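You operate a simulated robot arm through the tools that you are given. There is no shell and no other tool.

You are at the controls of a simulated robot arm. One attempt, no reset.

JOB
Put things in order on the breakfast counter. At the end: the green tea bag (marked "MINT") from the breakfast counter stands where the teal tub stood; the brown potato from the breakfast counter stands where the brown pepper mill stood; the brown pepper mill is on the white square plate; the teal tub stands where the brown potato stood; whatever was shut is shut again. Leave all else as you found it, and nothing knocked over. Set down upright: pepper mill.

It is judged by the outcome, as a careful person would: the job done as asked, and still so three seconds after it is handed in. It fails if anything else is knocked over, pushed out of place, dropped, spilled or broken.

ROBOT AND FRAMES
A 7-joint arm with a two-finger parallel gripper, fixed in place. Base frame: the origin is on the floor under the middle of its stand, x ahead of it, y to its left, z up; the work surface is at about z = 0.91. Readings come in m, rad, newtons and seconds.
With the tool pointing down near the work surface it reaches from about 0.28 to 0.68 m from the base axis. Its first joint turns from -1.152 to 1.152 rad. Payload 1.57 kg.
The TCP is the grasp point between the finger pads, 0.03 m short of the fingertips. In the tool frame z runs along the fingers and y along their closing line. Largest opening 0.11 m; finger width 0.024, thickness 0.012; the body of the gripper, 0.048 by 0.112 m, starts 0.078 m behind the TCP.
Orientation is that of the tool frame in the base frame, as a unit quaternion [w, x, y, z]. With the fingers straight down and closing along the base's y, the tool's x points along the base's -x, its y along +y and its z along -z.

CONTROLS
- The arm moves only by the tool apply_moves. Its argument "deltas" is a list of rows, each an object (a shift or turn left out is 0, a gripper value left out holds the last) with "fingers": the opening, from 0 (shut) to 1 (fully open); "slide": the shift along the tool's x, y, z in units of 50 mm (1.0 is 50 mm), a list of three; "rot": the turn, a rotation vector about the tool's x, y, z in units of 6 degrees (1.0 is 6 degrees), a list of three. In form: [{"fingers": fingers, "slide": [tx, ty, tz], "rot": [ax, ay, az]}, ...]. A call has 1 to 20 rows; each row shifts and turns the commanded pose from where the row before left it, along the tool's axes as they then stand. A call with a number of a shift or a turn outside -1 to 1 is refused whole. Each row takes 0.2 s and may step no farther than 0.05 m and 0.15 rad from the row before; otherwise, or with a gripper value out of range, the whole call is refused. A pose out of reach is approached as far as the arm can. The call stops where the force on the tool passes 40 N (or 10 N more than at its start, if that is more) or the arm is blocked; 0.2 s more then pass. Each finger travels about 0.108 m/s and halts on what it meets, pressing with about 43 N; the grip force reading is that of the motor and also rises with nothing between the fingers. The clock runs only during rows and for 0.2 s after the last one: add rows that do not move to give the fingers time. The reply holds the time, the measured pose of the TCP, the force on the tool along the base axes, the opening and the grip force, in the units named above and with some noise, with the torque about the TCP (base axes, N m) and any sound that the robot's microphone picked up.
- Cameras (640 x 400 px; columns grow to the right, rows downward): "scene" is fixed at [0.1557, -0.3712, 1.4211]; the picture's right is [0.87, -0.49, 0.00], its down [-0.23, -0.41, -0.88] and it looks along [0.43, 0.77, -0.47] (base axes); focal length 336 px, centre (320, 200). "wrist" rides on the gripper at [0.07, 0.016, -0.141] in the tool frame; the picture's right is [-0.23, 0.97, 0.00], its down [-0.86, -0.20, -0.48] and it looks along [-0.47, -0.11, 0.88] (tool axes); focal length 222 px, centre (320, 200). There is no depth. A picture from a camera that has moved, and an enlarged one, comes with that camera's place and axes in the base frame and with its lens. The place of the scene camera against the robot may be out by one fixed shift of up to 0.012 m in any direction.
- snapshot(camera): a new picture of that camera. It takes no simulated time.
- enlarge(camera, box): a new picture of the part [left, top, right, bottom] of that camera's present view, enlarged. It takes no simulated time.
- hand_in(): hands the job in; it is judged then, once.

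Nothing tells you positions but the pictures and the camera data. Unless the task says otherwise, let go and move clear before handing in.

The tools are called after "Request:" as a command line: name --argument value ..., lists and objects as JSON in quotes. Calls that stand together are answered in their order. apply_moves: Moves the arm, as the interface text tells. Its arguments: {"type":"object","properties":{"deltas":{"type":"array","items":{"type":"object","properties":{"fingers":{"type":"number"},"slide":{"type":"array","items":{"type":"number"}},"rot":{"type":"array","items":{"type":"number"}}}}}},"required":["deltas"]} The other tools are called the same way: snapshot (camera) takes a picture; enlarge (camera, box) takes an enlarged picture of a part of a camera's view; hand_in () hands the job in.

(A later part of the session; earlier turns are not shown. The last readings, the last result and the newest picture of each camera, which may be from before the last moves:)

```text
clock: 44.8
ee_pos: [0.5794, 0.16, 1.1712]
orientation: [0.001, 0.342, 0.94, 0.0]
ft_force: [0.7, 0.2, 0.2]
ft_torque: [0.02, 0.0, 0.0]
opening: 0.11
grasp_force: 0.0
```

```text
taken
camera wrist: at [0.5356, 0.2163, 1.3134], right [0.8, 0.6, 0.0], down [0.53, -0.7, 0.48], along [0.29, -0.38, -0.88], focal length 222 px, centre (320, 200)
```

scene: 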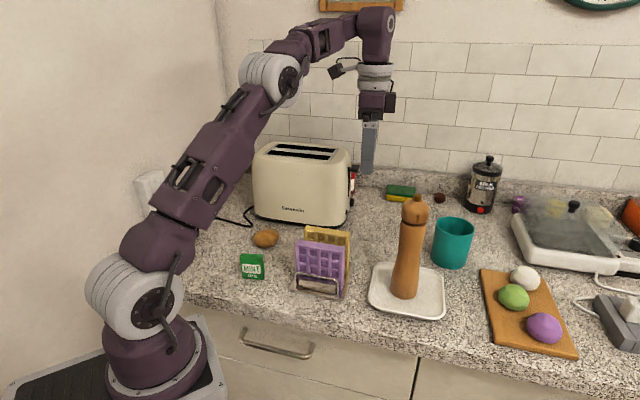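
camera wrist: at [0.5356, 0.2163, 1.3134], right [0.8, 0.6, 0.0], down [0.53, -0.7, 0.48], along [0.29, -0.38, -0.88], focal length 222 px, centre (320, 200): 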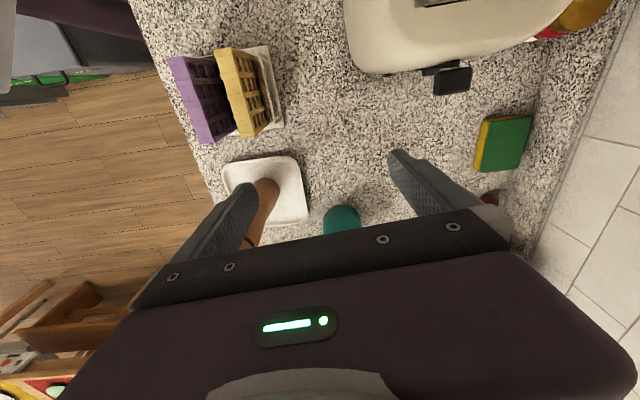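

Now I'll tilt 30° about the closing axis so the fingers point out towards the tub, then look.

Request:
apply_moves --deltas '[{"rot": [0, -1, 0]}, {"rot": [0, -1, 0]}, {"rot": [0, -1, 0]}, {"rot": [0, -1, 0]}, {"rot": [0, -1, 0]}, {}]'

Request:
snapshot --camera "scene"

Request:
snapshot --camera "wrist"

```text
clock: 46.2
ee_pos: [0.5786, 0.1607, 1.1726]
orientation: [0.244, 0.33, 0.907, -0.089]
ft_force: [0.2, 0.1, -0.6]
ft_torque: [0.0, 0.02, -0.03]
opening: 0.1101
grasp_force: 0.2
```

```text
taken
```

scene: 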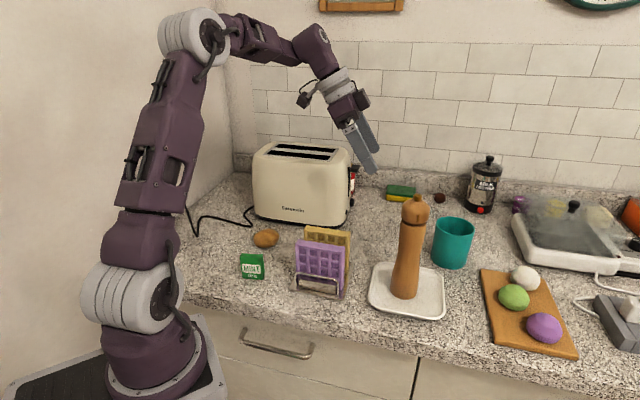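

```text
taken
camera wrist: at [0.4882, 0.2563, 1.259], right [0.78, 0.62, 0.11], down [0.25, -0.47, 0.84], along [0.58, -0.63, -0.53], focal length 222 px, centre (320, 200)
```

wrist: 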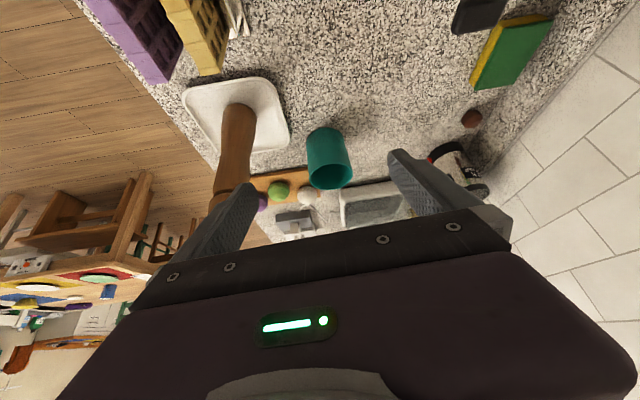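

The tilt works fine. I'll enlarge the wrist view to measure the tub.

Request:
enlarge --camera "wrist" --box '[260, 100, 400, 220]'

Request:
enlarge --camera "scene" --box '[410, 190, 510, 290]'

```text
3.33 times, centred on (330, 160) of wrist
camera zoom: at [0.4882, 0.2563, 1.259], right [0.78, 0.62, 0.11], down [0.25, -0.47, 0.84], along [0.58, -0.63, -0.53], focal length 740 px, centre (287, 333)
```

zoom: 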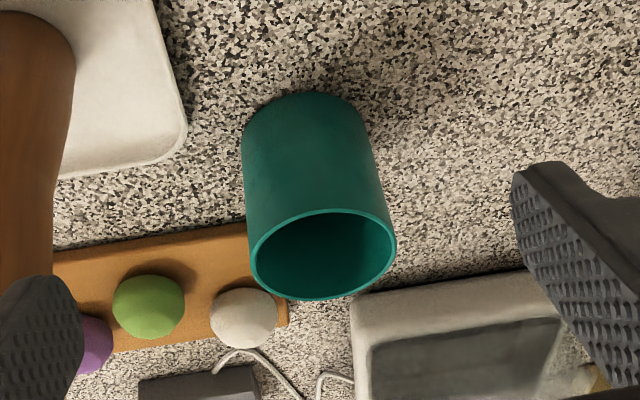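

```text
4.00 times, centred on (460, 240) of scene
camera zoom: at [0.1557, -0.3712, 1.4211], right [0.87, -0.49, 0.0], down [-0.23, -0.41, -0.88], along [0.43, 0.77, -0.47], focal length 1345 px, centre (-240, 40)
```

zoom: 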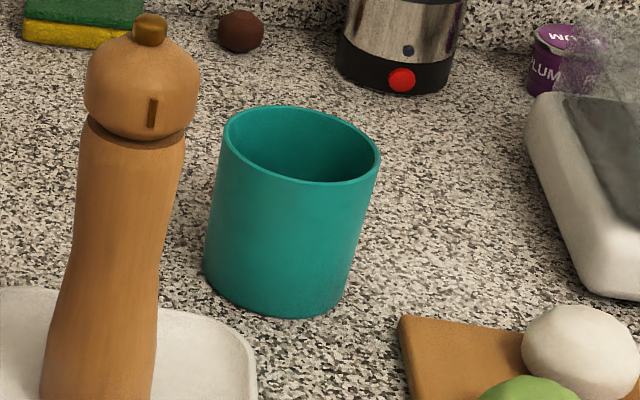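

Triangulating both cameras puts the tub's rim centre at (0.732, 0.029, 1.005), about 0.086 m in diameter. I'll move to a pre-grasp 8 cm back along the tilted tool axis.

Request:
apply_moves --deltas '[{"fingers": 1, "slide": [-0.263, -0.005, 0.627]}, {"slide": [-0.263, -0.005, 0.627]}, {"slide": [-0.263, -0.005, 0.627]}, {"slide": [-0.263, -0.005, 0.627]}, {"slide": [-0.263, -0.005, 0.627]}, {"slide": [-0.263, -0.005, 0.627]}, {}]'

Request:
snapshot --camera "scene"

Request:
snapshot --camera "wrist"

```text
clock: 47.8
ee_pos: [0.7016, 0.055, 1.0483]
orientation: [0.243, 0.33, 0.908, -0.088]
ft_force: [-0.2, -0.3, 0.2]
ft_torque: [-0.02, -0.03, -0.01]
opening: 0.1103
grasp_force: 0.0
```

```text
taken
```

scene: 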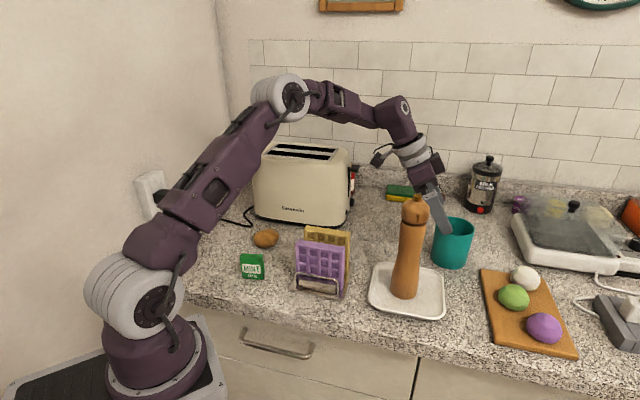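

```text
taken
camera wrist: at [0.6119, 0.1504, 1.1363], right [0.78, 0.62, 0.11], down [0.26, -0.47, 0.84], along [0.58, -0.62, -0.53], focal length 222 px, centre (320, 200)
```

wrist: 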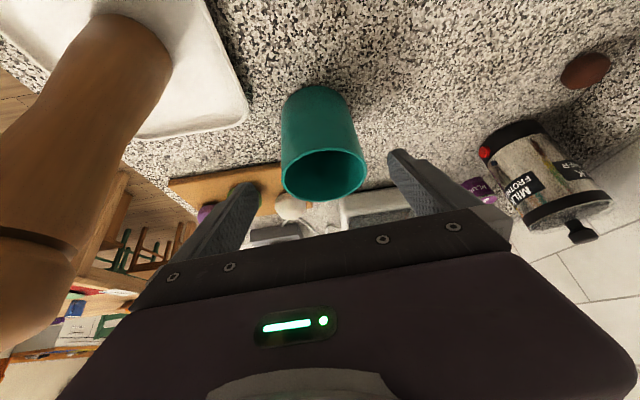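

The tub is centred between the fingers. I'll advance 8 cm along the tool axis to straddle it.

Request:
apply_moves --deltas '[{"slide": [0, 0, 0.4]}, {"slide": [0, 0, 0.4]}, {"slide": [0, 0, 0.4]}, {"slide": [0, 0, 0.4]}, {}]'

Request:
snapshot --camera "wrist"

Request:
enlarge --camera "scene" --box '[370, 130, 530, 290]'

```text
clock: 49.0
ee_pos: [0.7326, 0.03, 0.9792]
orientation: [0.244, 0.33, 0.907, -0.089]
ft_force: [-0.6, 1.3, 0.6]
ft_torque: [0.01, -0.02, -0.01]
opening: 0.11
grasp_force: 0.0
```

```text
taken
camera wrist: at [0.6428, 0.1253, 1.0665], right [0.78, 0.62, 0.11], down [0.26, -0.48, 0.84], along [0.58, -0.62, -0.53], focal length 222 px, centre (320, 200)
```

wrist: 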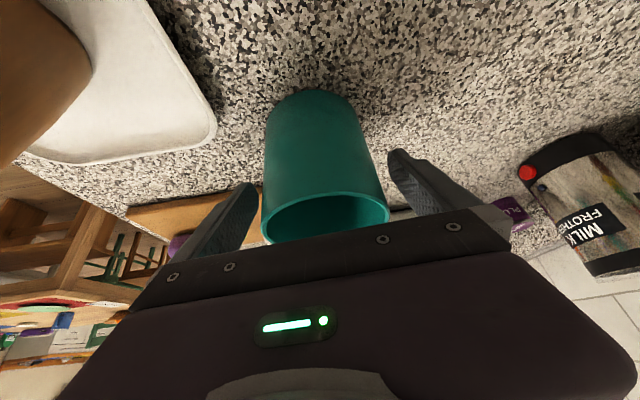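

```text
2.50 times, centred on (450, 210) of scene
camera zoom: at [0.1557, -0.3712, 1.4211], right [0.87, -0.49, 0.0], down [-0.23, -0.41, -0.88], along [0.43, 0.77, -0.47], focal length 841 px, centre (-5, 175)
```

zoom: 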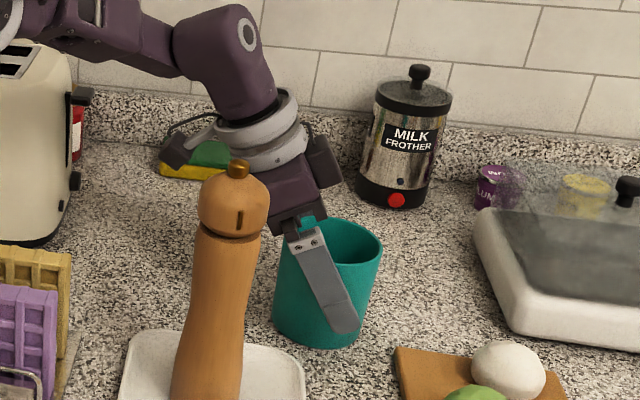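

The fingers straddle the tub symmetrically. I'm closing.

Request:
apply_moves --deltas '[{"fingers": 0.75}, {"fingers": 0.5}, {"fingers": 0.3}, {}, {}]'

Request:
snapshot --camera "wrist"

```text
clock: 50.2
ee_pos: [0.7322, 0.0298, 0.9784]
orientation: [0.243, 0.331, 0.907, -0.089]
ft_force: [0.6, 0.4, -0.1]
ft_torque: [0.02, -0.01, 0.0]
opening: 0.0824
grasp_force: 42.9
```

```text
taken
camera wrist: at [0.6427, 0.1254, 1.0667], right [0.78, 0.62, 0.11], down [0.26, -0.48, 0.84], along [0.58, -0.62, -0.53], focal length 222 px, centre (320, 200)
```

wrist: 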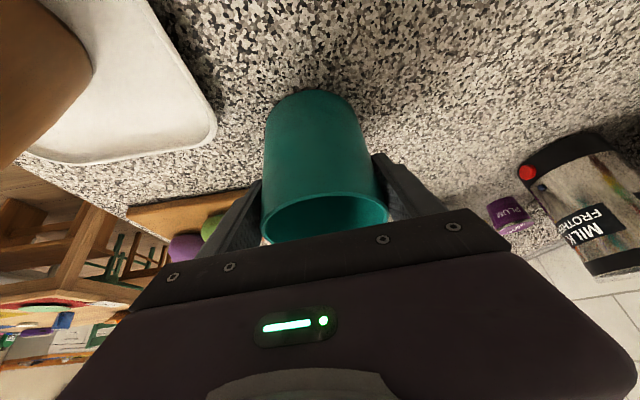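

The tub is gripped at 0.0824 m with its axis at about (0.7325, 0.0295). I'll lift vertically, carry it to the potato's old spot at (0.621, 0.1415), and turn the wrist a bit for toaster clearance.

Request:
apply_moves --deltas '[{"slide": [-0.1, 0, -0.173]}, {"slide": [-0.2, 0, -0.346]}, {"slide": [-0.25, 0, -0.433]}, {}]'

Request:
enlarge --camera "scene" --box '[370, 130, 530, 290]'

```text
clock: 51.2
ee_pos: [0.7334, 0.0286, 1.0339]
orientation: [0.243, 0.331, 0.907, -0.089]
ft_force: [-0.3, -0.1, -0.8]
ft_torque: [-0.02, -0.03, 0.03]
opening: 0.0823
grasp_force: 43.1
```

```text
2.50 times, centred on (450, 210) of scene
camera zoom: at [0.1558, -0.3712, 1.4211], right [0.87, -0.49, 0.0], down [-0.23, -0.41, -0.88], along [0.43, 0.77, -0.47], focal length 841 px, centre (-5, 175)
```

zoom: 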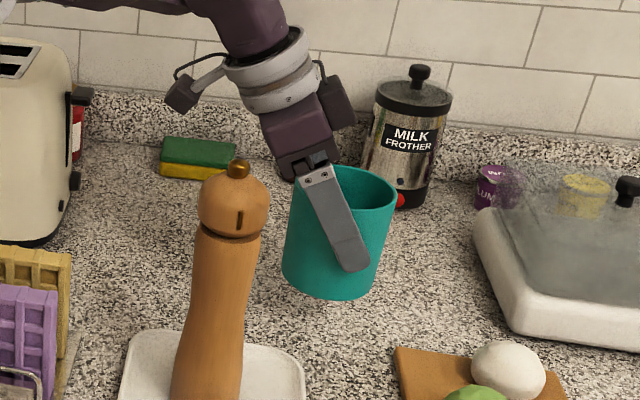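

Request:
apply_moves --deltas '[{"slide": [0.227, 0.024, -0.131]}, {"slide": [0.454, 0.047, -0.262]}, {"slide": [0.454, 0.047, -0.262]}, {"slide": [0.454, 0.047, -0.262]}, {"slide": [0.454, 0.047, -0.262]}, {"slide": [0.454, 0.047, -0.262]}, {"slide": [0.227, 0.024, -0.131]}, {"rot": [-0.4167, 0, -0.7217]}, {"rot": [-0.4167, 0, -0.7217]}, {"rot": [-0.4167, 0, -0.7217]}, {}]'

Request:
snapshot --camera "scene"

Request:
snapshot --camera "wrist"

```text
clock: 53.6
ee_pos: [0.6231, 0.1413, 1.0343]
orientation: [0.253, 0.208, 0.943, -0.056]
ft_force: [-0.1, 0.6, -0.9]
ft_torque: [0.01, 0.0, 0.02]
opening: 0.0824
grasp_force: 42.4
```

```text
taken
```

scene: 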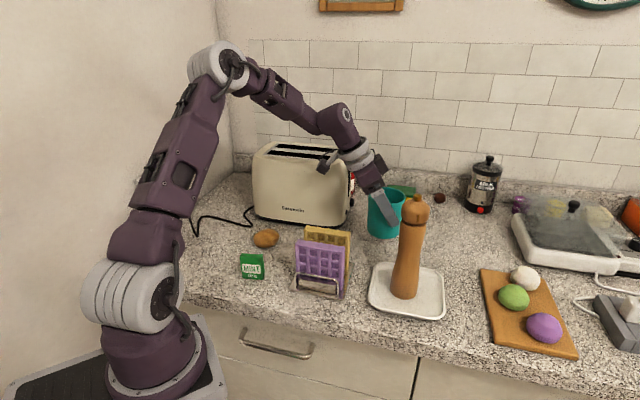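

```text
taken
camera wrist: at [0.5101, 0.2107, 1.1217], right [0.59, 0.8, 0.11], down [0.37, -0.39, 0.84], along [0.72, -0.45, -0.53], focal length 222 px, centre (320, 200)
```

wrist: 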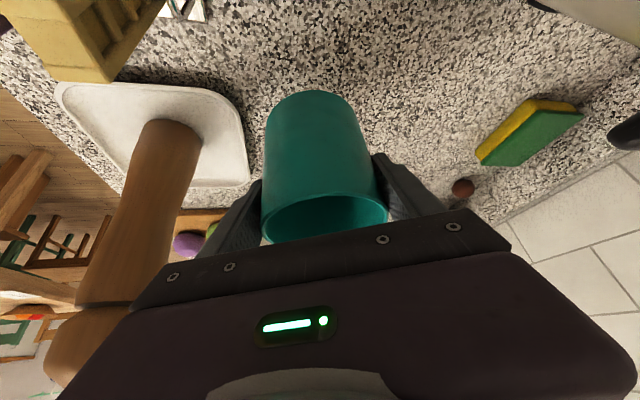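

The tub is over the potato's old spot. I'm lowering it vertically.

Request:
apply_moves --deltas '[{"slide": [0.149, -0.013, 0.2]}, {"slide": [0.125, 0, 0.2165]}, {"slide": [0.125, 0, 0.2165]}, {"slide": [0.1, 0, 0.1732]}, {}]'

Request:
apply_moves --deltas '[{"slide": [0.03, 0, 0.052]}, {}]'

Request:
apply_moves --deltas '[{"slide": [0.015, 0, 0.026]}, {}]'

```text
clock: 54.8
ee_pos: [0.6208, 0.1418, 0.9858]
orientation: [0.253, 0.209, 0.943, -0.056]
ft_force: [0.3, -0.5, -0.5]
ft_torque: [-0.02, 0.01, 0.04]
opening: 0.0825
grasp_force: 43.5
```

```text
clock: 55.4
ee_pos: [0.62, 0.1429, 0.9834]
orientation: [0.252, 0.209, 0.943, -0.056]
ft_force: [-0.4, -0.4, -1.4]
ft_torque: [-0.01, -0.02, -0.02]
opening: 0.0824
grasp_force: 43.2
```

```text
clock: 56.0
ee_pos: [0.6192, 0.1405, 0.9818]
orientation: [0.253, 0.209, 0.943, -0.056]
ft_force: [-0.3, -1.0, -0.2]
ft_torque: [0.0, 0.01, -0.03]
opening: 0.0824
grasp_force: 43.0
```

Request:
apply_moves --deltas '[{"slide": [0.015, 0, 0.026]}, {}]'

Request:
apply_moves --deltas '[{"slide": [0.01, 0, 0.0173]}, {}]'

```text
clock: 56.6
ee_pos: [0.6203, 0.1407, 0.9801]
orientation: [0.252, 0.21, 0.943, -0.056]
ft_force: [-0.4, -0.4, -1.0]
ft_torque: [0.0, 0.0, 0.03]
opening: 0.0824
grasp_force: 42.5
```

```text
clock: 57.2
ee_pos: [0.6195, 0.142, 0.9794]
orientation: [0.253, 0.209, 0.943, -0.056]
ft_force: [-0.3, -1.2, -0.8]
ft_torque: [-0.02, 0.01, 0.03]
opening: 0.0824
grasp_force: 43.0
```

Request:
apply_moves --deltas '[{"slide": [0.01, 0, 0.0173]}, {}]'

```text
clock: 57.8
ee_pos: [0.6202, 0.1409, 0.9794]
orientation: [0.254, 0.209, 0.943, -0.056]
ft_force: [-1.6, 2.1, 10.3]
ft_torque: [-0.21, 0.3, -0.08]
opening: 0.0825
grasp_force: 43.3
```

The tub is down with about 10 N of contact. I'll release it and check.

Request:
apply_moves --deltas '[{"slide": [-0.004, 0, -0.007]}, {"fingers": 0.8}, {"fingers": 0.9}, {"fingers": 1}, {}]'

Request:
snapshot --camera "wrist"

Request:
enlarge --camera "scene" --box '[310, 130, 470, 290]'

```text
clock: 59.0
ee_pos: [0.6203, 0.1394, 0.9789]
orientation: [0.253, 0.21, 0.943, -0.056]
ft_force: [1.1, -0.1, 0.1]
ft_torque: [0.04, 0.01, 0.0]
opening: 0.1099
grasp_force: 0.0
```

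```text
taken
camera wrist: at [0.5078, 0.2104, 1.0666], right [0.59, 0.8, 0.11], down [0.37, -0.39, 0.84], along [0.72, -0.45, -0.53], focal length 222 px, centre (320, 200)
```

wrist: 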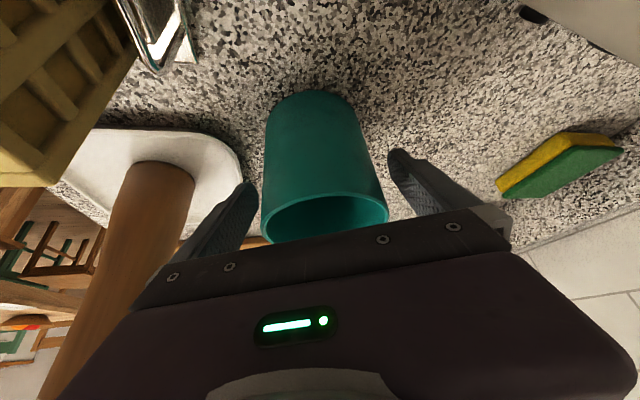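

```text
2.50 times, centred on (390, 210) of scene
camera zoom: at [0.1557, -0.3712, 1.4211], right [0.87, -0.49, 0.0], down [-0.23, -0.41, -0.88], along [0.43, 0.77, -0.47], focal length 841 px, centre (145, 175)
```

zoom: 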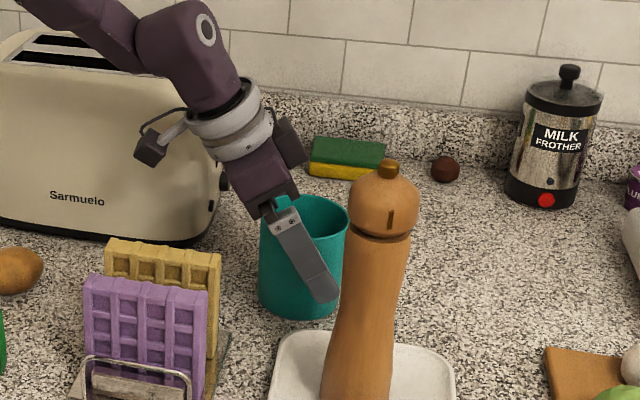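

The tub stands on the potato's old spot. I'll retract along the tool axis, rise, and move over the mint bag at about (0.310, 0.201), whose width axis is at about -34.5°, keeping the 30° tilt.

Request:
apply_moves --deltas '[{"fingers": 1, "slide": [0, 0, -0.3]}, {"slide": [0, 0, -0.6]}, {"slide": [0, 0, -0.6]}, {"slide": [0, 0, -0.5]}, {"slide": [-0.283, 0, -0.491]}, {"slide": [-0.283, 0, -0.491]}, {"slide": [-0.283, 0, -0.491]}, {}]'

Request:
snapshot --camera "scene"

Request:
snapshot --camera "wrist"

```text
clock: 60.8
ee_pos: [0.5734, 0.162, 1.1506]
orientation: [0.253, 0.21, 0.943, -0.057]
ft_force: [-0.6, -0.1, 0.2]
ft_torque: [-0.02, -0.01, 0.0]
opening: 0.1102
grasp_force: 0.1
```

```text
taken
```

scene: 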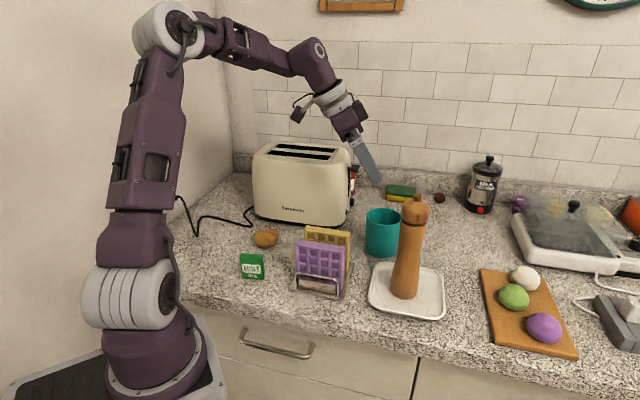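

```text
taken
camera wrist: at [0.4614, 0.2307, 1.2384], right [0.59, 0.8, 0.11], down [0.37, -0.39, 0.84], along [0.72, -0.46, -0.53], focal length 222 px, centre (320, 200)
```

wrist: 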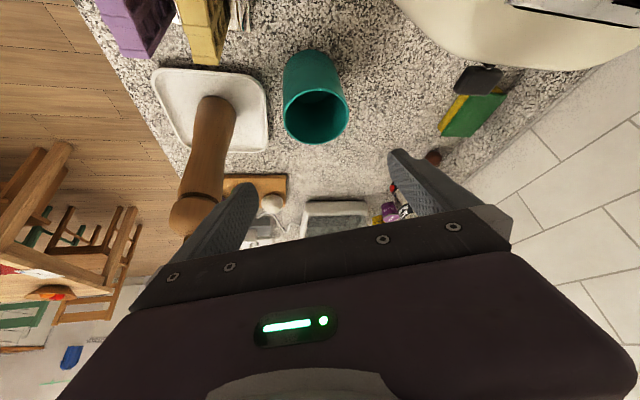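

Request:
enlarge --camera "wrist" --box '[240, 30, 400, 170]'

Request:
enlarge --camera "scene" --box '[330, 180, 450, 300]'

```text
2.86 times, centred on (320, 100) of wrist
camera zoom: at [0.4614, 0.2307, 1.2384], right [0.59, 0.8, 0.11], down [0.37, -0.39, 0.84], along [0.72, -0.46, -0.53], focal length 635 px, centre (320, 486)
```

zoom: 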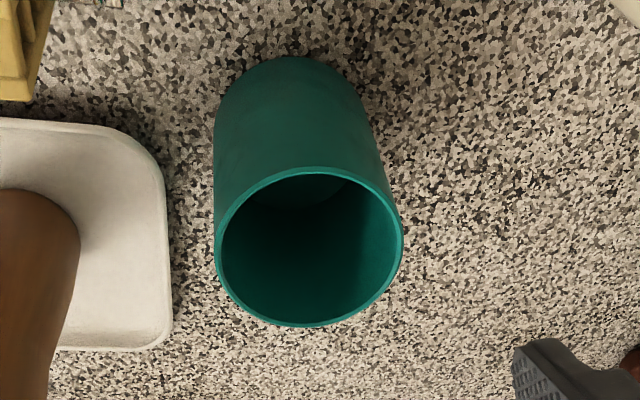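

```text
3.33 times, centred on (390, 240) of scene
camera zoom: at [0.1557, -0.3712, 1.4211], right [0.87, -0.49, 0.0], down [-0.23, -0.41, -0.88], along [0.43, 0.77, -0.47], focal length 1121 px, centre (87, 67)
```

zoom: 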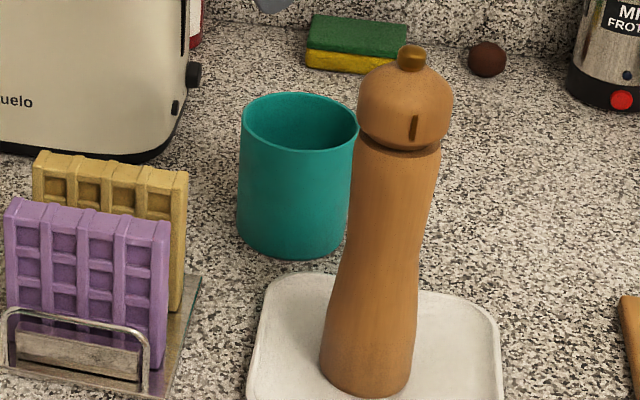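

The tub measures at (0.619, 0.141), right on the potato's old spot. Now on to the bag.

Request:
apply_moves --deltas '[{"slide": [0.25, -0.085, -0.143]}, {"slide": [0.495, -0.169, -0.286]}, {"slide": [0.495, -0.169, -0.286]}, {"slide": [0.495, -0.169, -0.286]}, {"slide": [0.495, -0.169, -0.286]}, {"slide": [0.495, -0.169, -0.286]}, {"slide": [0.495, -0.169, -0.286]}, {"slide": [0.495, -0.169, -0.286]}, {"slide": [0.495, -0.169, -0.286]}, {"slide": [0.25, -0.085, -0.143]}, {"rot": [0.396, 0, 0.686]}, {"rot": [0.396, 0, 0.686], "fingers": 0.6}, {}]'

Request:
snapshot --camera "scene"

Request:
snapshot --camera "wrist"

```text
clock: 63.6
ee_pos: [0.309, 0.202, 1.1493]
orientation: [0.247, 0.287, 0.922, -0.078]
ft_force: [-0.8, -0.1, 0.3]
ft_torque: [0.04, -0.04, 0.01]
opening: 0.0659
grasp_force: 0.1
```

```text
taken
```

scene: 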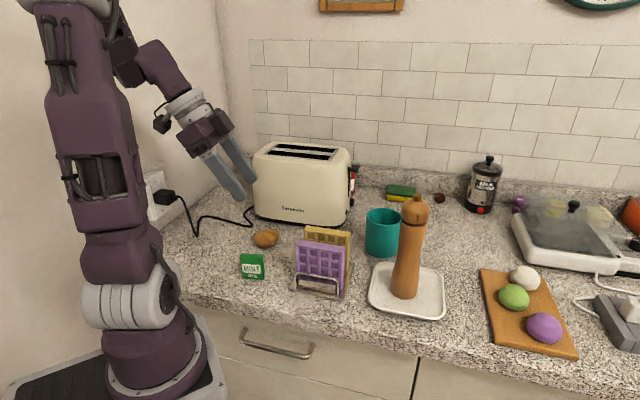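

```text
taken
camera wrist: at [0.2102, 0.2891, 1.2379], right [0.71, 0.69, 0.11], down [0.3, -0.45, 0.84], along [0.63, -0.57, -0.53], focal length 222 px, centre (320, 200)
```

wrist: 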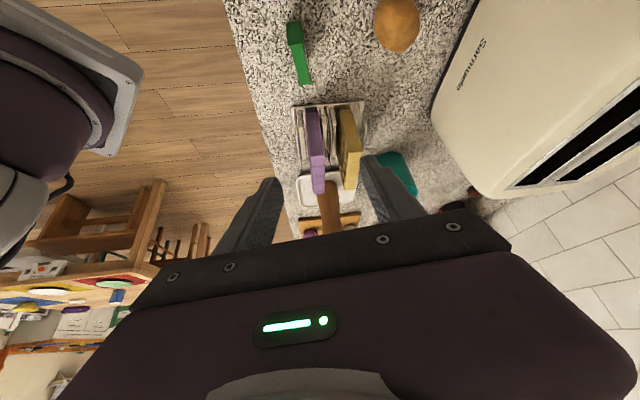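

Request:
enlarge --camera "wrist" --box '[230, 0, 390, 120]'

```text
3.33 times, centred on (310, 60) of wrist
camera zoom: at [0.2102, 0.2891, 1.2379], right [0.71, 0.69, 0.11], down [0.3, -0.45, 0.84], along [0.63, -0.57, -0.53], focal length 740 px, centre (353, 667)
```

zoom: 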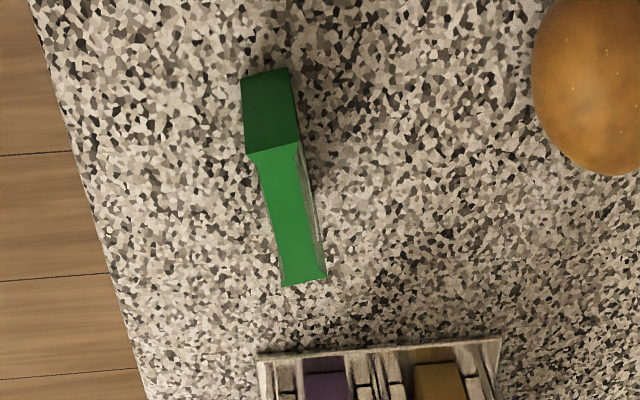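

The bag's centre is about (0.3095, 0.1997), width axis about -35°, thickness about 15 mm, top at about 0.97. I'll descend to just above it with a partial opening.

Request:
apply_moves --deltas '[{"fingers": 0.6, "slide": [0.268, -0.032, 0.534]}, {"slide": [0.298, 0, 0.516]}, {"slide": [0.298, 0, 0.516]}, {"slide": [0.298, 0, 0.516]}, {"slide": [0.298, 0, 0.516]}, {}]'

Request:
snapshot --camera "scene"

Request:
snapshot --camera "wrist"

```text
clock: 65.0
ee_pos: [0.3099, 0.2003, 1.0006]
orientation: [0.247, 0.287, 0.922, -0.077]
ft_force: [0.4, -0.3, 0.5]
ft_torque: [0.02, 0.0, 0.01]
opening: 0.0658
grasp_force: 0.1
```

```text
taken
```

scene: 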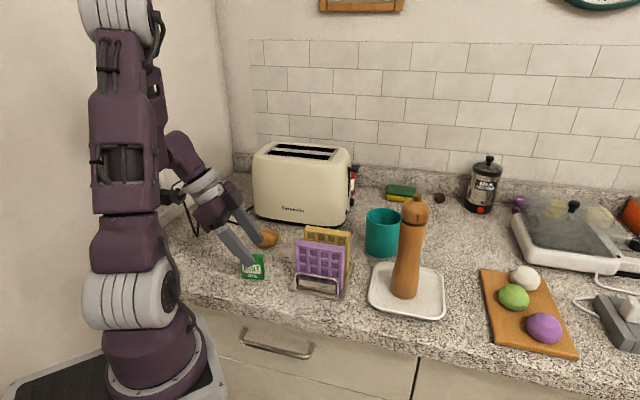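

```text
taken
camera wrist: at [0.2098, 0.2869, 1.0885], right [0.71, 0.69, 0.11], down [0.3, -0.45, 0.84], along [0.63, -0.57, -0.53], focal length 222 px, centre (320, 200)
```

wrist: 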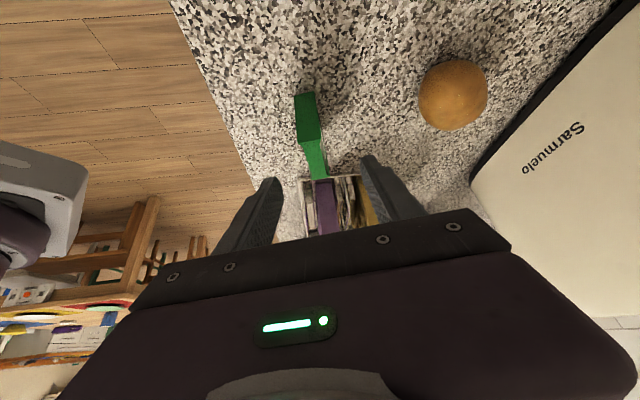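

Request:
enlarge --camera "wrist" --box '[230, 70, 430, 220]'

Request:
enlarge --camera "scene" --box '[190, 180, 310, 300]'

```text
2.67 times, centred on (330, 145) of wrist
camera zoom: at [0.2098, 0.2869, 1.0885], right [0.71, 0.69, 0.11], down [0.3, -0.45, 0.84], along [0.63, -0.57, -0.53], focal length 592 px, centre (293, 347)
```

zoom: 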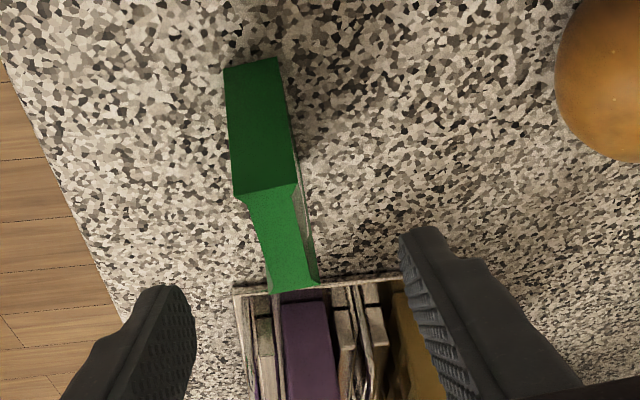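

```text
3.33 times, centred on (250, 240) of scene
camera zoom: at [0.1557, -0.3712, 1.4211], right [0.87, -0.49, 0.0], down [-0.23, -0.41, -0.88], along [0.43, 0.77, -0.47], focal length 1121 px, centre (553, 67)
```

zoom: 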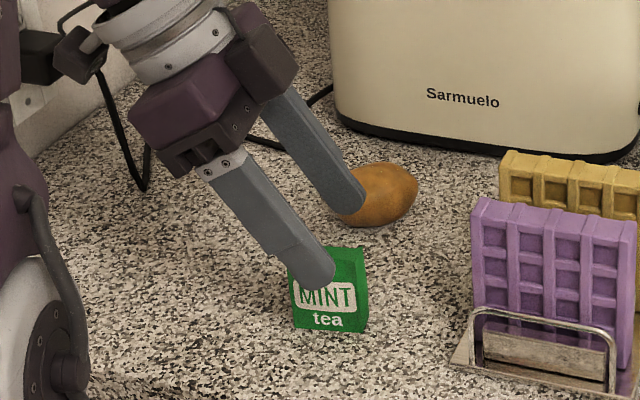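

The bag is laterally centred between the fingers. I'll descend the last 5 cm and close gently.

Request:
apply_moves --deltas '[{"slide": [0.17, 0, 0.289]}, {"slide": [0.17, 0, 0.289]}, {"slide": [0.17, 0, 0.289]}, {}]'

Request:
enlarge --camera "scene" --box '[190, 180, 310, 300]'

Request:
snapshot --camera "wrist"

```text
clock: 66.0
ee_pos: [0.3108, 0.2014, 0.9549]
orientation: [0.246, 0.287, 0.923, -0.079]
ft_force: [0.8, -1.2, 0.9]
ft_torque: [0.04, 0.01, -0.02]
opening: 0.066
grasp_force: 0.1
out of reach, approached as far as the arm can: row 3
```

```text
3.33 times, centred on (250, 240) of scene
camera zoom: at [0.1557, -0.3712, 1.4211], right [0.87, -0.49, 0.0], down [-0.23, -0.41, -0.88], along [0.43, 0.77, -0.47], focal length 1121 px, centre (553, 67)
```

zoom: 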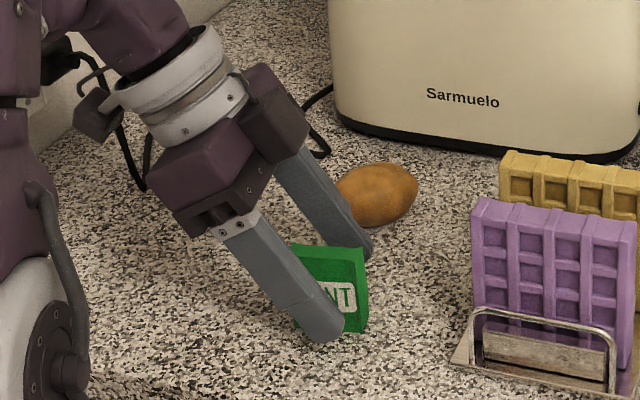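

```text
taken
camera wrist: at [0.2127, 0.2896, 1.0433], right [0.71, 0.69, 0.11], down [0.3, -0.45, 0.84], along [0.63, -0.57, -0.53], focal length 222 px, centre (320, 200)
```

wrist: 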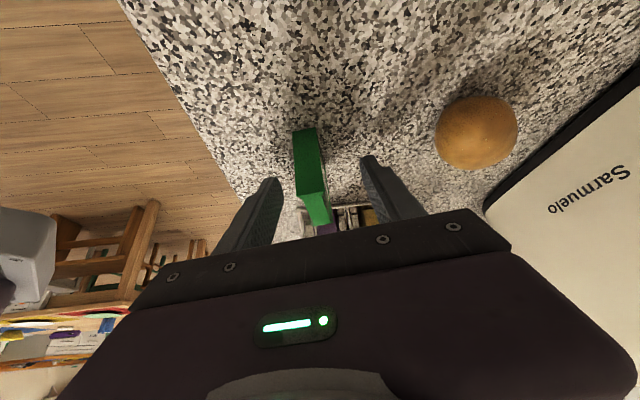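

It stopped at z=0.955, which still gives good pad overlap on the bag. I'll nudge laterally 2 mm and close.

Request:
apply_moves --deltas '[{"slide": [0, -0.04, 0]}, {"fingers": 0.35}, {"fingers": 0.25}, {"fingers": 0.05}, {}, {}]'

Request:
enlarge --camera "scene" --box '[190, 180, 310, 300]'

Request:
enlarge --camera "wrist" --box '[230, 100, 430, 250]'

```text
clock: 67.4
ee_pos: [0.3116, 0.2021, 0.9566]
orientation: [0.246, 0.286, 0.923, -0.079]
ft_force: [0.0, 0.4, 1.0]
ft_torque: [0.01, -0.02, -0.02]
opening: 0.0166
grasp_force: 31.8
```

```text
3.33 times, centred on (250, 240) of scene
camera zoom: at [0.1557, -0.3712, 1.4211], right [0.87, -0.49, 0.0], down [-0.23, -0.41, -0.88], along [0.43, 0.77, -0.47], focal length 1121 px, centre (553, 67)
```

zoom: 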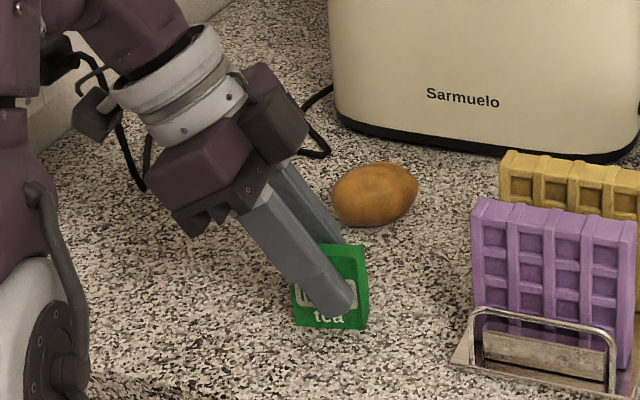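

```text
2.67 times, centred on (330, 175) of wrist
camera zoom: at [0.2119, 0.2885, 1.0444], right [0.71, 0.69, 0.11], down [0.3, -0.45, 0.84], along [0.63, -0.57, -0.53], focal length 592 px, centre (293, 267)
```

zoom: 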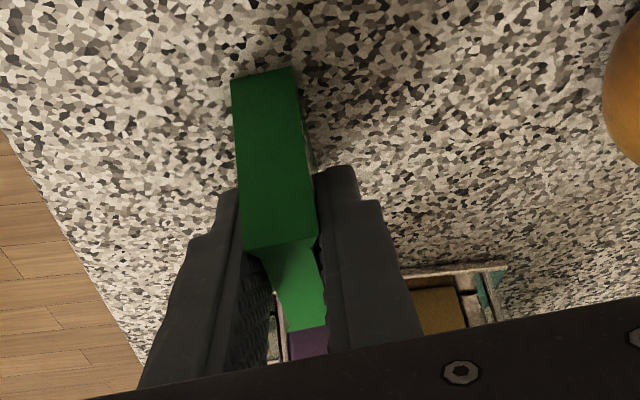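

The bag is gripped at 0.0166 m. I'll tighten the grip and lift vertically a little to check.

Request:
apply_moves --deltas '[{"fingers": 0}, {}, {"slide": [-0.1, 0, -0.173]}, {"slide": [-0.25, 0, -0.433]}, {"slide": [-0.25, 0, -0.433]}, {}]'

Request:
enlarge --camera "scene" --box '[190, 160, 310, 280]'

Request:
enlarge --camera "wrist" --box '[230, 100, 430, 250]'

```text
clock: 68.8
ee_pos: [0.3092, 0.2015, 1.0154]
orientation: [0.247, 0.286, 0.923, -0.077]
ft_force: [-0.8, -0.2, -0.2]
ft_torque: [0.02, 0.01, -0.01]
opening: 0.0163
grasp_force: 31.5
```

```text
3.33 times, centred on (250, 220) of scene
camera zoom: at [0.1557, -0.3712, 1.4211], right [0.87, -0.49, 0.0], down [-0.23, -0.41, -0.88], along [0.43, 0.77, -0.47], focal length 1121 px, centre (553, 133)
```

zoom: 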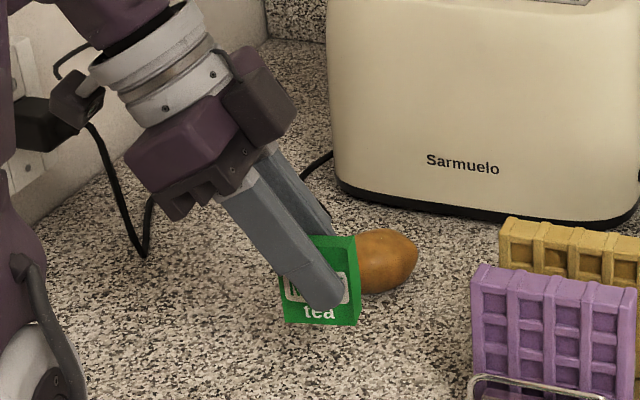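

```text
2.67 times, centred on (330, 175) of wrist
camera zoom: at [0.2106, 0.2875, 1.1034], right [0.71, 0.69, 0.11], down [0.3, -0.45, 0.84], along [0.63, -0.57, -0.53], focal length 592 px, centre (293, 267)
```

zoom: 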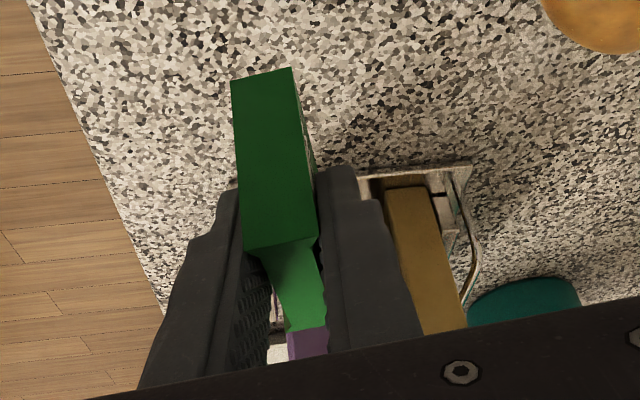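

The bag is held firmly without slipping. I'll raise it to about z=1.14, travel over the middle, then yaw to about -15° so the camera bracket clears both tub and mill.

Request:
apply_moves --deltas '[{"slide": [-0.25, 0, -0.433]}, {"slide": [-0.25, 0, -0.433]}, {"slide": [-0.25, 0, -0.433]}, {"slide": [-0.25, 0, -0.433]}, {"slide": [-0.25, 0, -0.433]}, {}]'

Request:
apply_moves --deltas '[{"slide": [-0.233, 0.122, 0.135]}, {"slide": [-0.466, 0.245, 0.269]}, {"slide": [-0.466, 0.245, 0.269]}, {"slide": [-0.466, 0.245, 0.269]}, {"slide": [-0.466, 0.245, 0.269]}, {"slide": [-0.466, 0.245, 0.269]}, {"slide": [-0.466, 0.245, 0.269]}, {"slide": [-0.466, 0.245, 0.269]}, {"slide": [-0.466, 0.245, 0.269]}, {"slide": [-0.466, 0.245, 0.269]}, {"slide": [-0.233, 0.122, 0.135]}, {"rot": [-0.406, 0, -0.704]}, {"rot": [-0.406, 0, -0.704]}, {"rot": [-0.406, 0, -0.704]}, {"rot": [-0.406, 0, -0.704]}, {}]'

Request:
snapshot --camera "scene"

Request:
snapshot --camera "wrist"

```text
clock: 70.2
ee_pos: [0.3109, 0.2, 1.1399]
orientation: [0.247, 0.286, 0.923, -0.076]
ft_force: [0.3, 0.0, -0.7]
ft_torque: [-0.02, 0.02, -0.01]
opening: 0.0163
grasp_force: 31.7
```

```text
clock: 73.6
ee_pos: [0.6008, 0.148, 1.1404]
orientation: [0.257, 0.127, 0.958, -0.033]
ft_force: [0.2, 0.8, -0.4]
ft_torque: [-0.01, 0.0, -0.03]
opening: 0.0166
grasp_force: 31.5
```

```text
taken
```

scene: 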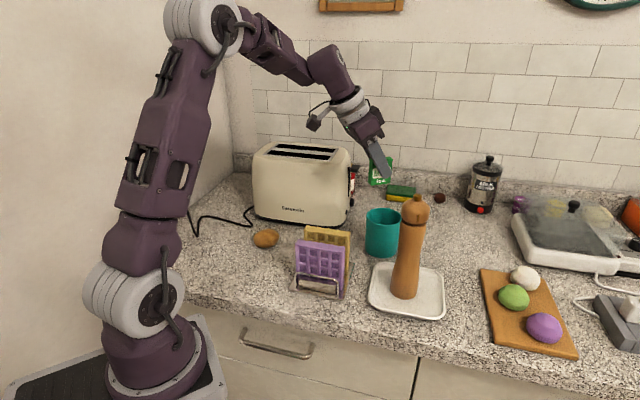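

```text
taken
camera wrist: at [0.4793, 0.1971, 1.2274], right [0.44, 0.89, 0.11], down [0.43, -0.32, 0.84], along [0.79, -0.32, -0.53], focal length 222 px, centre (320, 200)
```

wrist: 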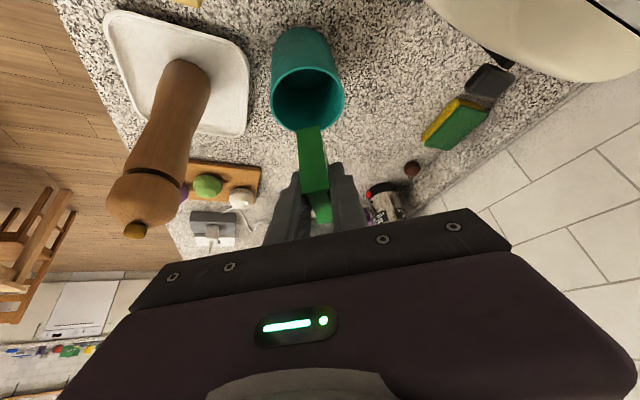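

Everything is clear. Next I'll move to above the tub's old spot at (0.7325, 0.0295), with the bag bottom still about 10 cm up.

Request:
apply_moves --deltas '[{"slide": [-0.247, -0.201, 0.374]}, {"slide": [-0.247, -0.201, 0.374]}, {"slide": [-0.247, -0.201, 0.374]}, {"slide": [-0.247, -0.201, 0.374]}, {"slide": [-0.247, -0.201, 0.374]}, {"slide": [-0.247, -0.201, 0.374]}, {"slide": [-0.247, -0.201, 0.374]}, {"slide": [-0.247, -0.201, 0.374]}, {}]'

Request:
snapshot --camera "scene"

Request:
snapshot --camera "wrist"

```text
clock: 75.6
ee_pos: [0.7353, 0.0289, 1.0582]
orientation: [0.256, 0.126, 0.958, -0.033]
ft_force: [-0.2, -0.4, 0.4]
ft_torque: [0.01, -0.02, 0.0]
opening: 0.0169
grasp_force: 31.8
```

```text
taken
```

scene: 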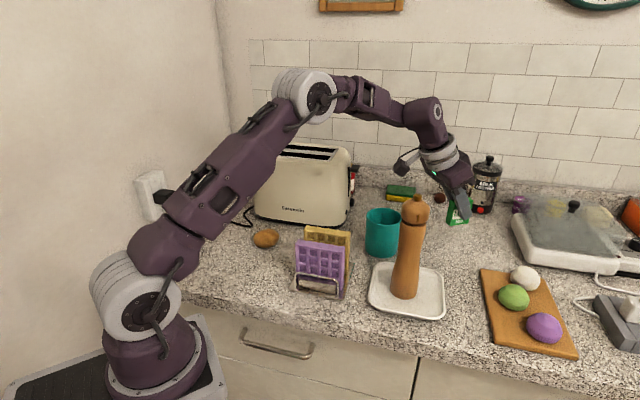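

```text
taken
camera wrist: at [0.6128, 0.0773, 1.1469], right [0.44, 0.89, 0.11], down [0.43, -0.32, 0.84], along [0.79, -0.32, -0.53], focal length 222 px, centre (320, 200)
```

wrist: 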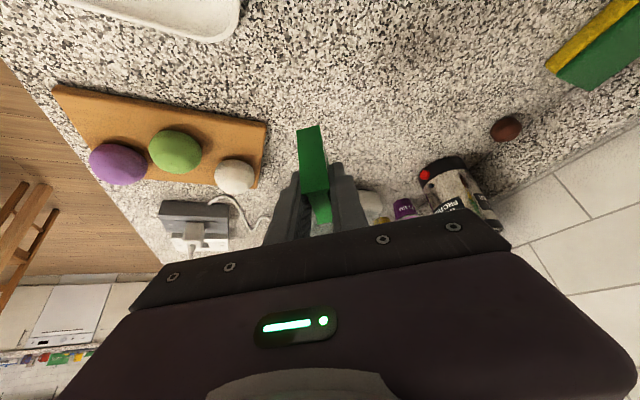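

Request:
apply_moves --deltas '[{"slide": [0.2, 0, 0.346]}, {"slide": [0.25, 0, 0.433]}, {"slide": [0.25, 0, 0.433]}, {}]'

Request:
enlarge --camera "scene" --box '[350, 130, 510, 290]'

Request:
snapshot --camera "wrist"

```text
clock: 76.6
ee_pos: [0.735, 0.0276, 0.9892]
orientation: [0.257, 0.126, 0.958, -0.034]
ft_force: [0.4, -0.9, -0.3]
ft_torque: [0.01, 0.01, -0.03]
opening: 0.0165
grasp_force: 32.1
```

```text
2.50 times, centred on (430, 210) of scene
camera zoom: at [0.1558, -0.3712, 1.4211], right [0.87, -0.49, 0.0], down [-0.23, -0.41, -0.88], along [0.43, 0.77, -0.47], focal length 841 px, centre (45, 175)
```

zoom: 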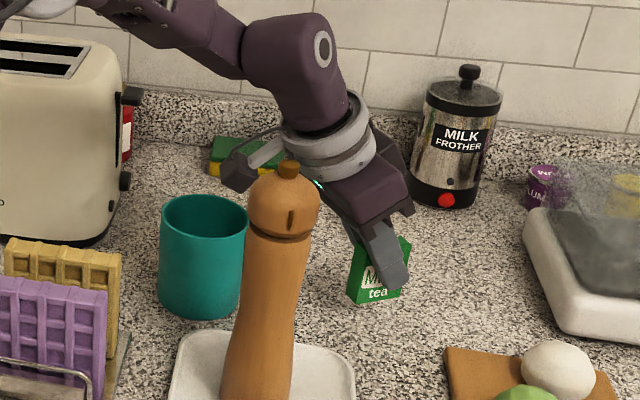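

```text
taken
camera wrist: at [0.6128, 0.0776, 1.0766], right [0.44, 0.89, 0.11], down [0.43, -0.32, 0.84], along [0.79, -0.32, -0.53], focal length 222 px, centre (320, 200)
```

wrist: 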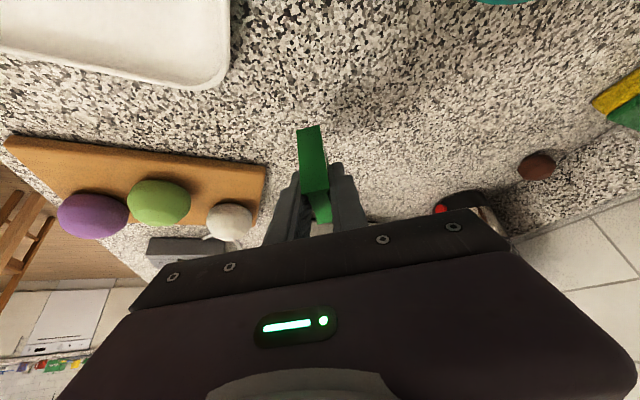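

The bag is upright and the clearances look fine. I'm continuing down in smaller steps.

Request:
apply_moves --deltas '[{"slide": [0.1, 0, 0.173]}, {"slide": [0.1, 0, 0.173]}, {"slide": [0.04, 0, 0.069]}, {}]'

Request:
apply_moves --deltas '[{"slide": [0.03, 0, 0.052]}, {}]'

Request:
enlarge --camera "scene" --box '[350, 130, 510, 290]'

```text
clock: 77.6
ee_pos: [0.7347, 0.0289, 0.9649]
orientation: [0.256, 0.126, 0.958, -0.033]
ft_force: [-0.5, -0.3, -0.7]
ft_torque: [0.0, -0.01, 0.0]
opening: 0.0164
grasp_force: 32.3
```

```text
clock: 78.2
ee_pos: [0.7351, 0.0298, 0.9612]
orientation: [0.257, 0.126, 0.958, -0.034]
ft_force: [-0.6, 1.0, 0.2]
ft_torque: [0.02, -0.01, 0.02]
opening: 0.0167
grasp_force: 31.5
```

```text
2.50 times, centred on (430, 210) of scene
camera zoom: at [0.1557, -0.3712, 1.4211], right [0.87, -0.49, 0.0], down [-0.23, -0.41, -0.88], along [0.43, 0.77, -0.47], focal length 841 px, centre (45, 175)
```

zoom: 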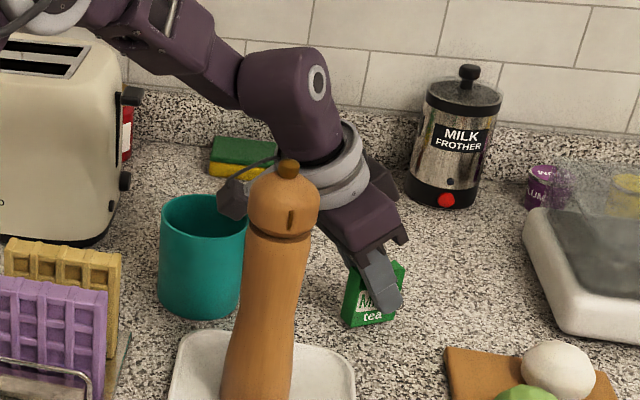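

Request:
apply_moves --deltas '[{"slide": [0.02, 0, 0.035]}, {}]'

Request:
apply_moves --deltas '[{"slide": [0.015, 0, 0.026]}, {}]'

```text
clock: 78.8
ee_pos: [0.7364, 0.028, 0.9601]
orientation: [0.256, 0.126, 0.958, -0.033]
ft_force: [-0.3, -0.1, 0.4]
ft_torque: [0.01, -0.01, -0.03]
opening: 0.0166
grasp_force: 32.0
```

```text
clock: 79.4
ee_pos: [0.7361, 0.0293, 0.9596]
orientation: [0.257, 0.126, 0.958, -0.034]
ft_force: [-0.3, -0.2, -0.4]
ft_torque: [0.02, -0.01, -0.01]
opening: 0.0165
grasp_force: 32.2
```

Request:
apply_moves --deltas '[{"slide": [0.01, 0, 0.0173]}, {}]'

Request:
apply_moves --deltas '[{"slide": [0.01, 0, 0.0173]}, {}]'

```text
clock: 80.0
ee_pos: [0.7349, 0.0301, 0.9582]
orientation: [0.256, 0.126, 0.958, -0.034]
ft_force: [0.2, -1.1, -0.6]
ft_torque: [0.01, 0.0, 0.01]
opening: 0.0169
grasp_force: 31.5
```

```text
clock: 80.6
ee_pos: [0.7353, 0.0292, 0.9571]
orientation: [0.257, 0.125, 0.958, -0.033]
ft_force: [-0.6, 0.8, 0.1]
ft_torque: [-0.03, 0.0, 0.01]
opening: 0.0168
grasp_force: 31.9
```

Request:
apply_moves --deltas '[{"slide": [0.008, 0, 0.014]}, {}]'

Request:
apply_moves --deltas '[{"slide": [0.008, 0, 0.014]}, {}]'

```text
clock: 81.2
ee_pos: [0.7359, 0.0289, 0.9574]
orientation: [0.256, 0.127, 0.958, -0.034]
ft_force: [0.5, -0.5, 1.7]
ft_torque: [-0.01, 0.06, 0.01]
opening: 0.0168
grasp_force: 32.2
```

```text
clock: 81.8
ee_pos: [0.7363, 0.029, 0.9565]
orientation: [0.257, 0.125, 0.958, -0.034]
ft_force: [-1.3, 0.4, 6.9]
ft_torque: [0.0, 0.11, -0.02]
opening: 0.0166
grasp_force: 32.0
```

The bag is resting on the counter with about 7 N of contact. I'm opening the fingers in small stages.

Request:
apply_moves --deltas '[{"fingers": 0.18}, {"fingers": 0.24}, {"fingers": 0.35}, {"fingers": 0.5}, {}]'

Request:
enlarge --camera "scene" --box '[390, 160, 510, 280]'

Request:
enlarge --camera "wrist" --box '[220, 80, 460, 240]'

```text
clock: 83.0
ee_pos: [0.7356, 0.0288, 0.9554]
orientation: [0.257, 0.126, 0.958, -0.034]
ft_force: [0.4, 1.0, -0.4]
ft_torque: [-0.01, 0.0, -0.01]
opening: 0.0549
grasp_force: 0.1
```

```text
3.33 times, centred on (450, 220) of scene
camera zoom: at [0.1557, -0.3712, 1.4211], right [0.87, -0.49, 0.0], down [-0.23, -0.41, -0.88], along [0.43, 0.77, -0.47], focal length 1121 px, centre (-113, 133)
```

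zoom: 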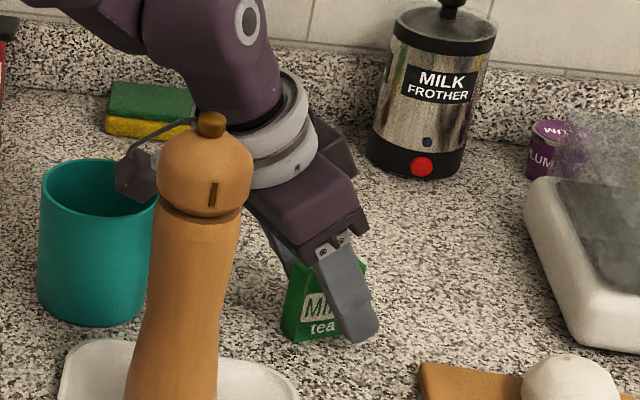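

```text
2.50 times, centred on (340, 160) of wrist
camera zoom: at [0.6128, 0.0779, 1.0432], right [0.44, 0.89, 0.11], down [0.43, -0.32, 0.84], along [0.79, -0.32, -0.53], focal length 555 px, centre (270, 300)
```

zoom: 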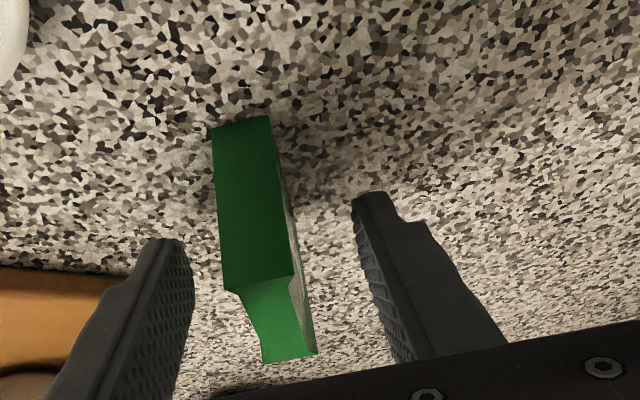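

The bag stands on its own. I'll lift vertically clear of it and check everything.

Request:
apply_moves --deltas '[{"slide": [-0.1, 0, -0.173]}, {"slide": [-0.25, 0, -0.433]}, {"slide": [-0.3, 0, -0.52]}, {"slide": [-0.3, 0, -0.52]}, {"slide": [-0.2, 0, -0.346]}, {}]'

Request:
snapshot --camera "wrist"

Request:
snapshot --camera "scene"

```text
clock: 84.4
ee_pos: [0.7356, 0.0295, 1.0715]
orientation: [0.257, 0.126, 0.958, -0.033]
ft_force: [0.5, 0.3, -0.5]
ft_torque: [0.0, -0.01, 0.0]
opening: 0.0552
grasp_force: 0.1
```

```text
taken
camera wrist: at [0.6132, 0.0785, 1.1581], right [0.44, 0.89, 0.11], down [0.43, -0.32, 0.84], along [0.79, -0.32, -0.53], focal length 222 px, centre (320, 200)
```

wrist: 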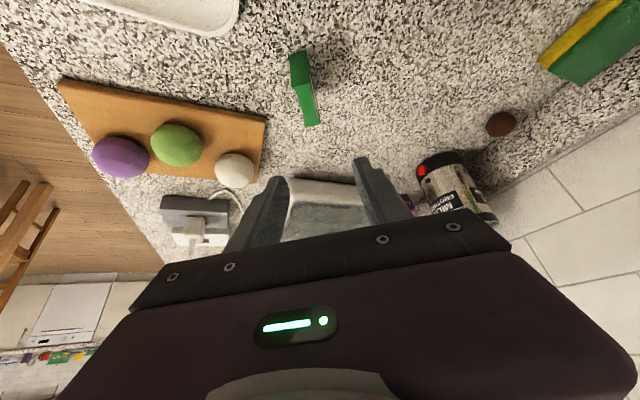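

```text
taken
```

scene: 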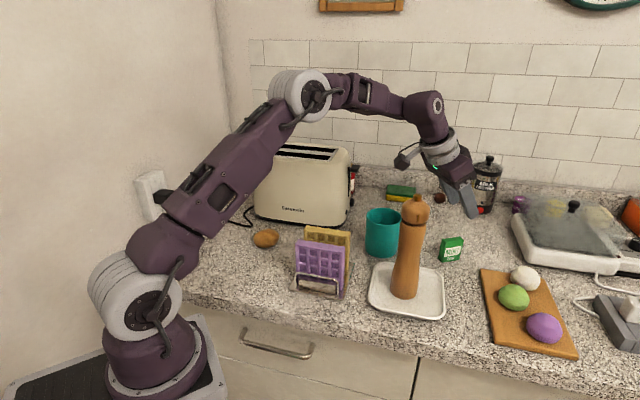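

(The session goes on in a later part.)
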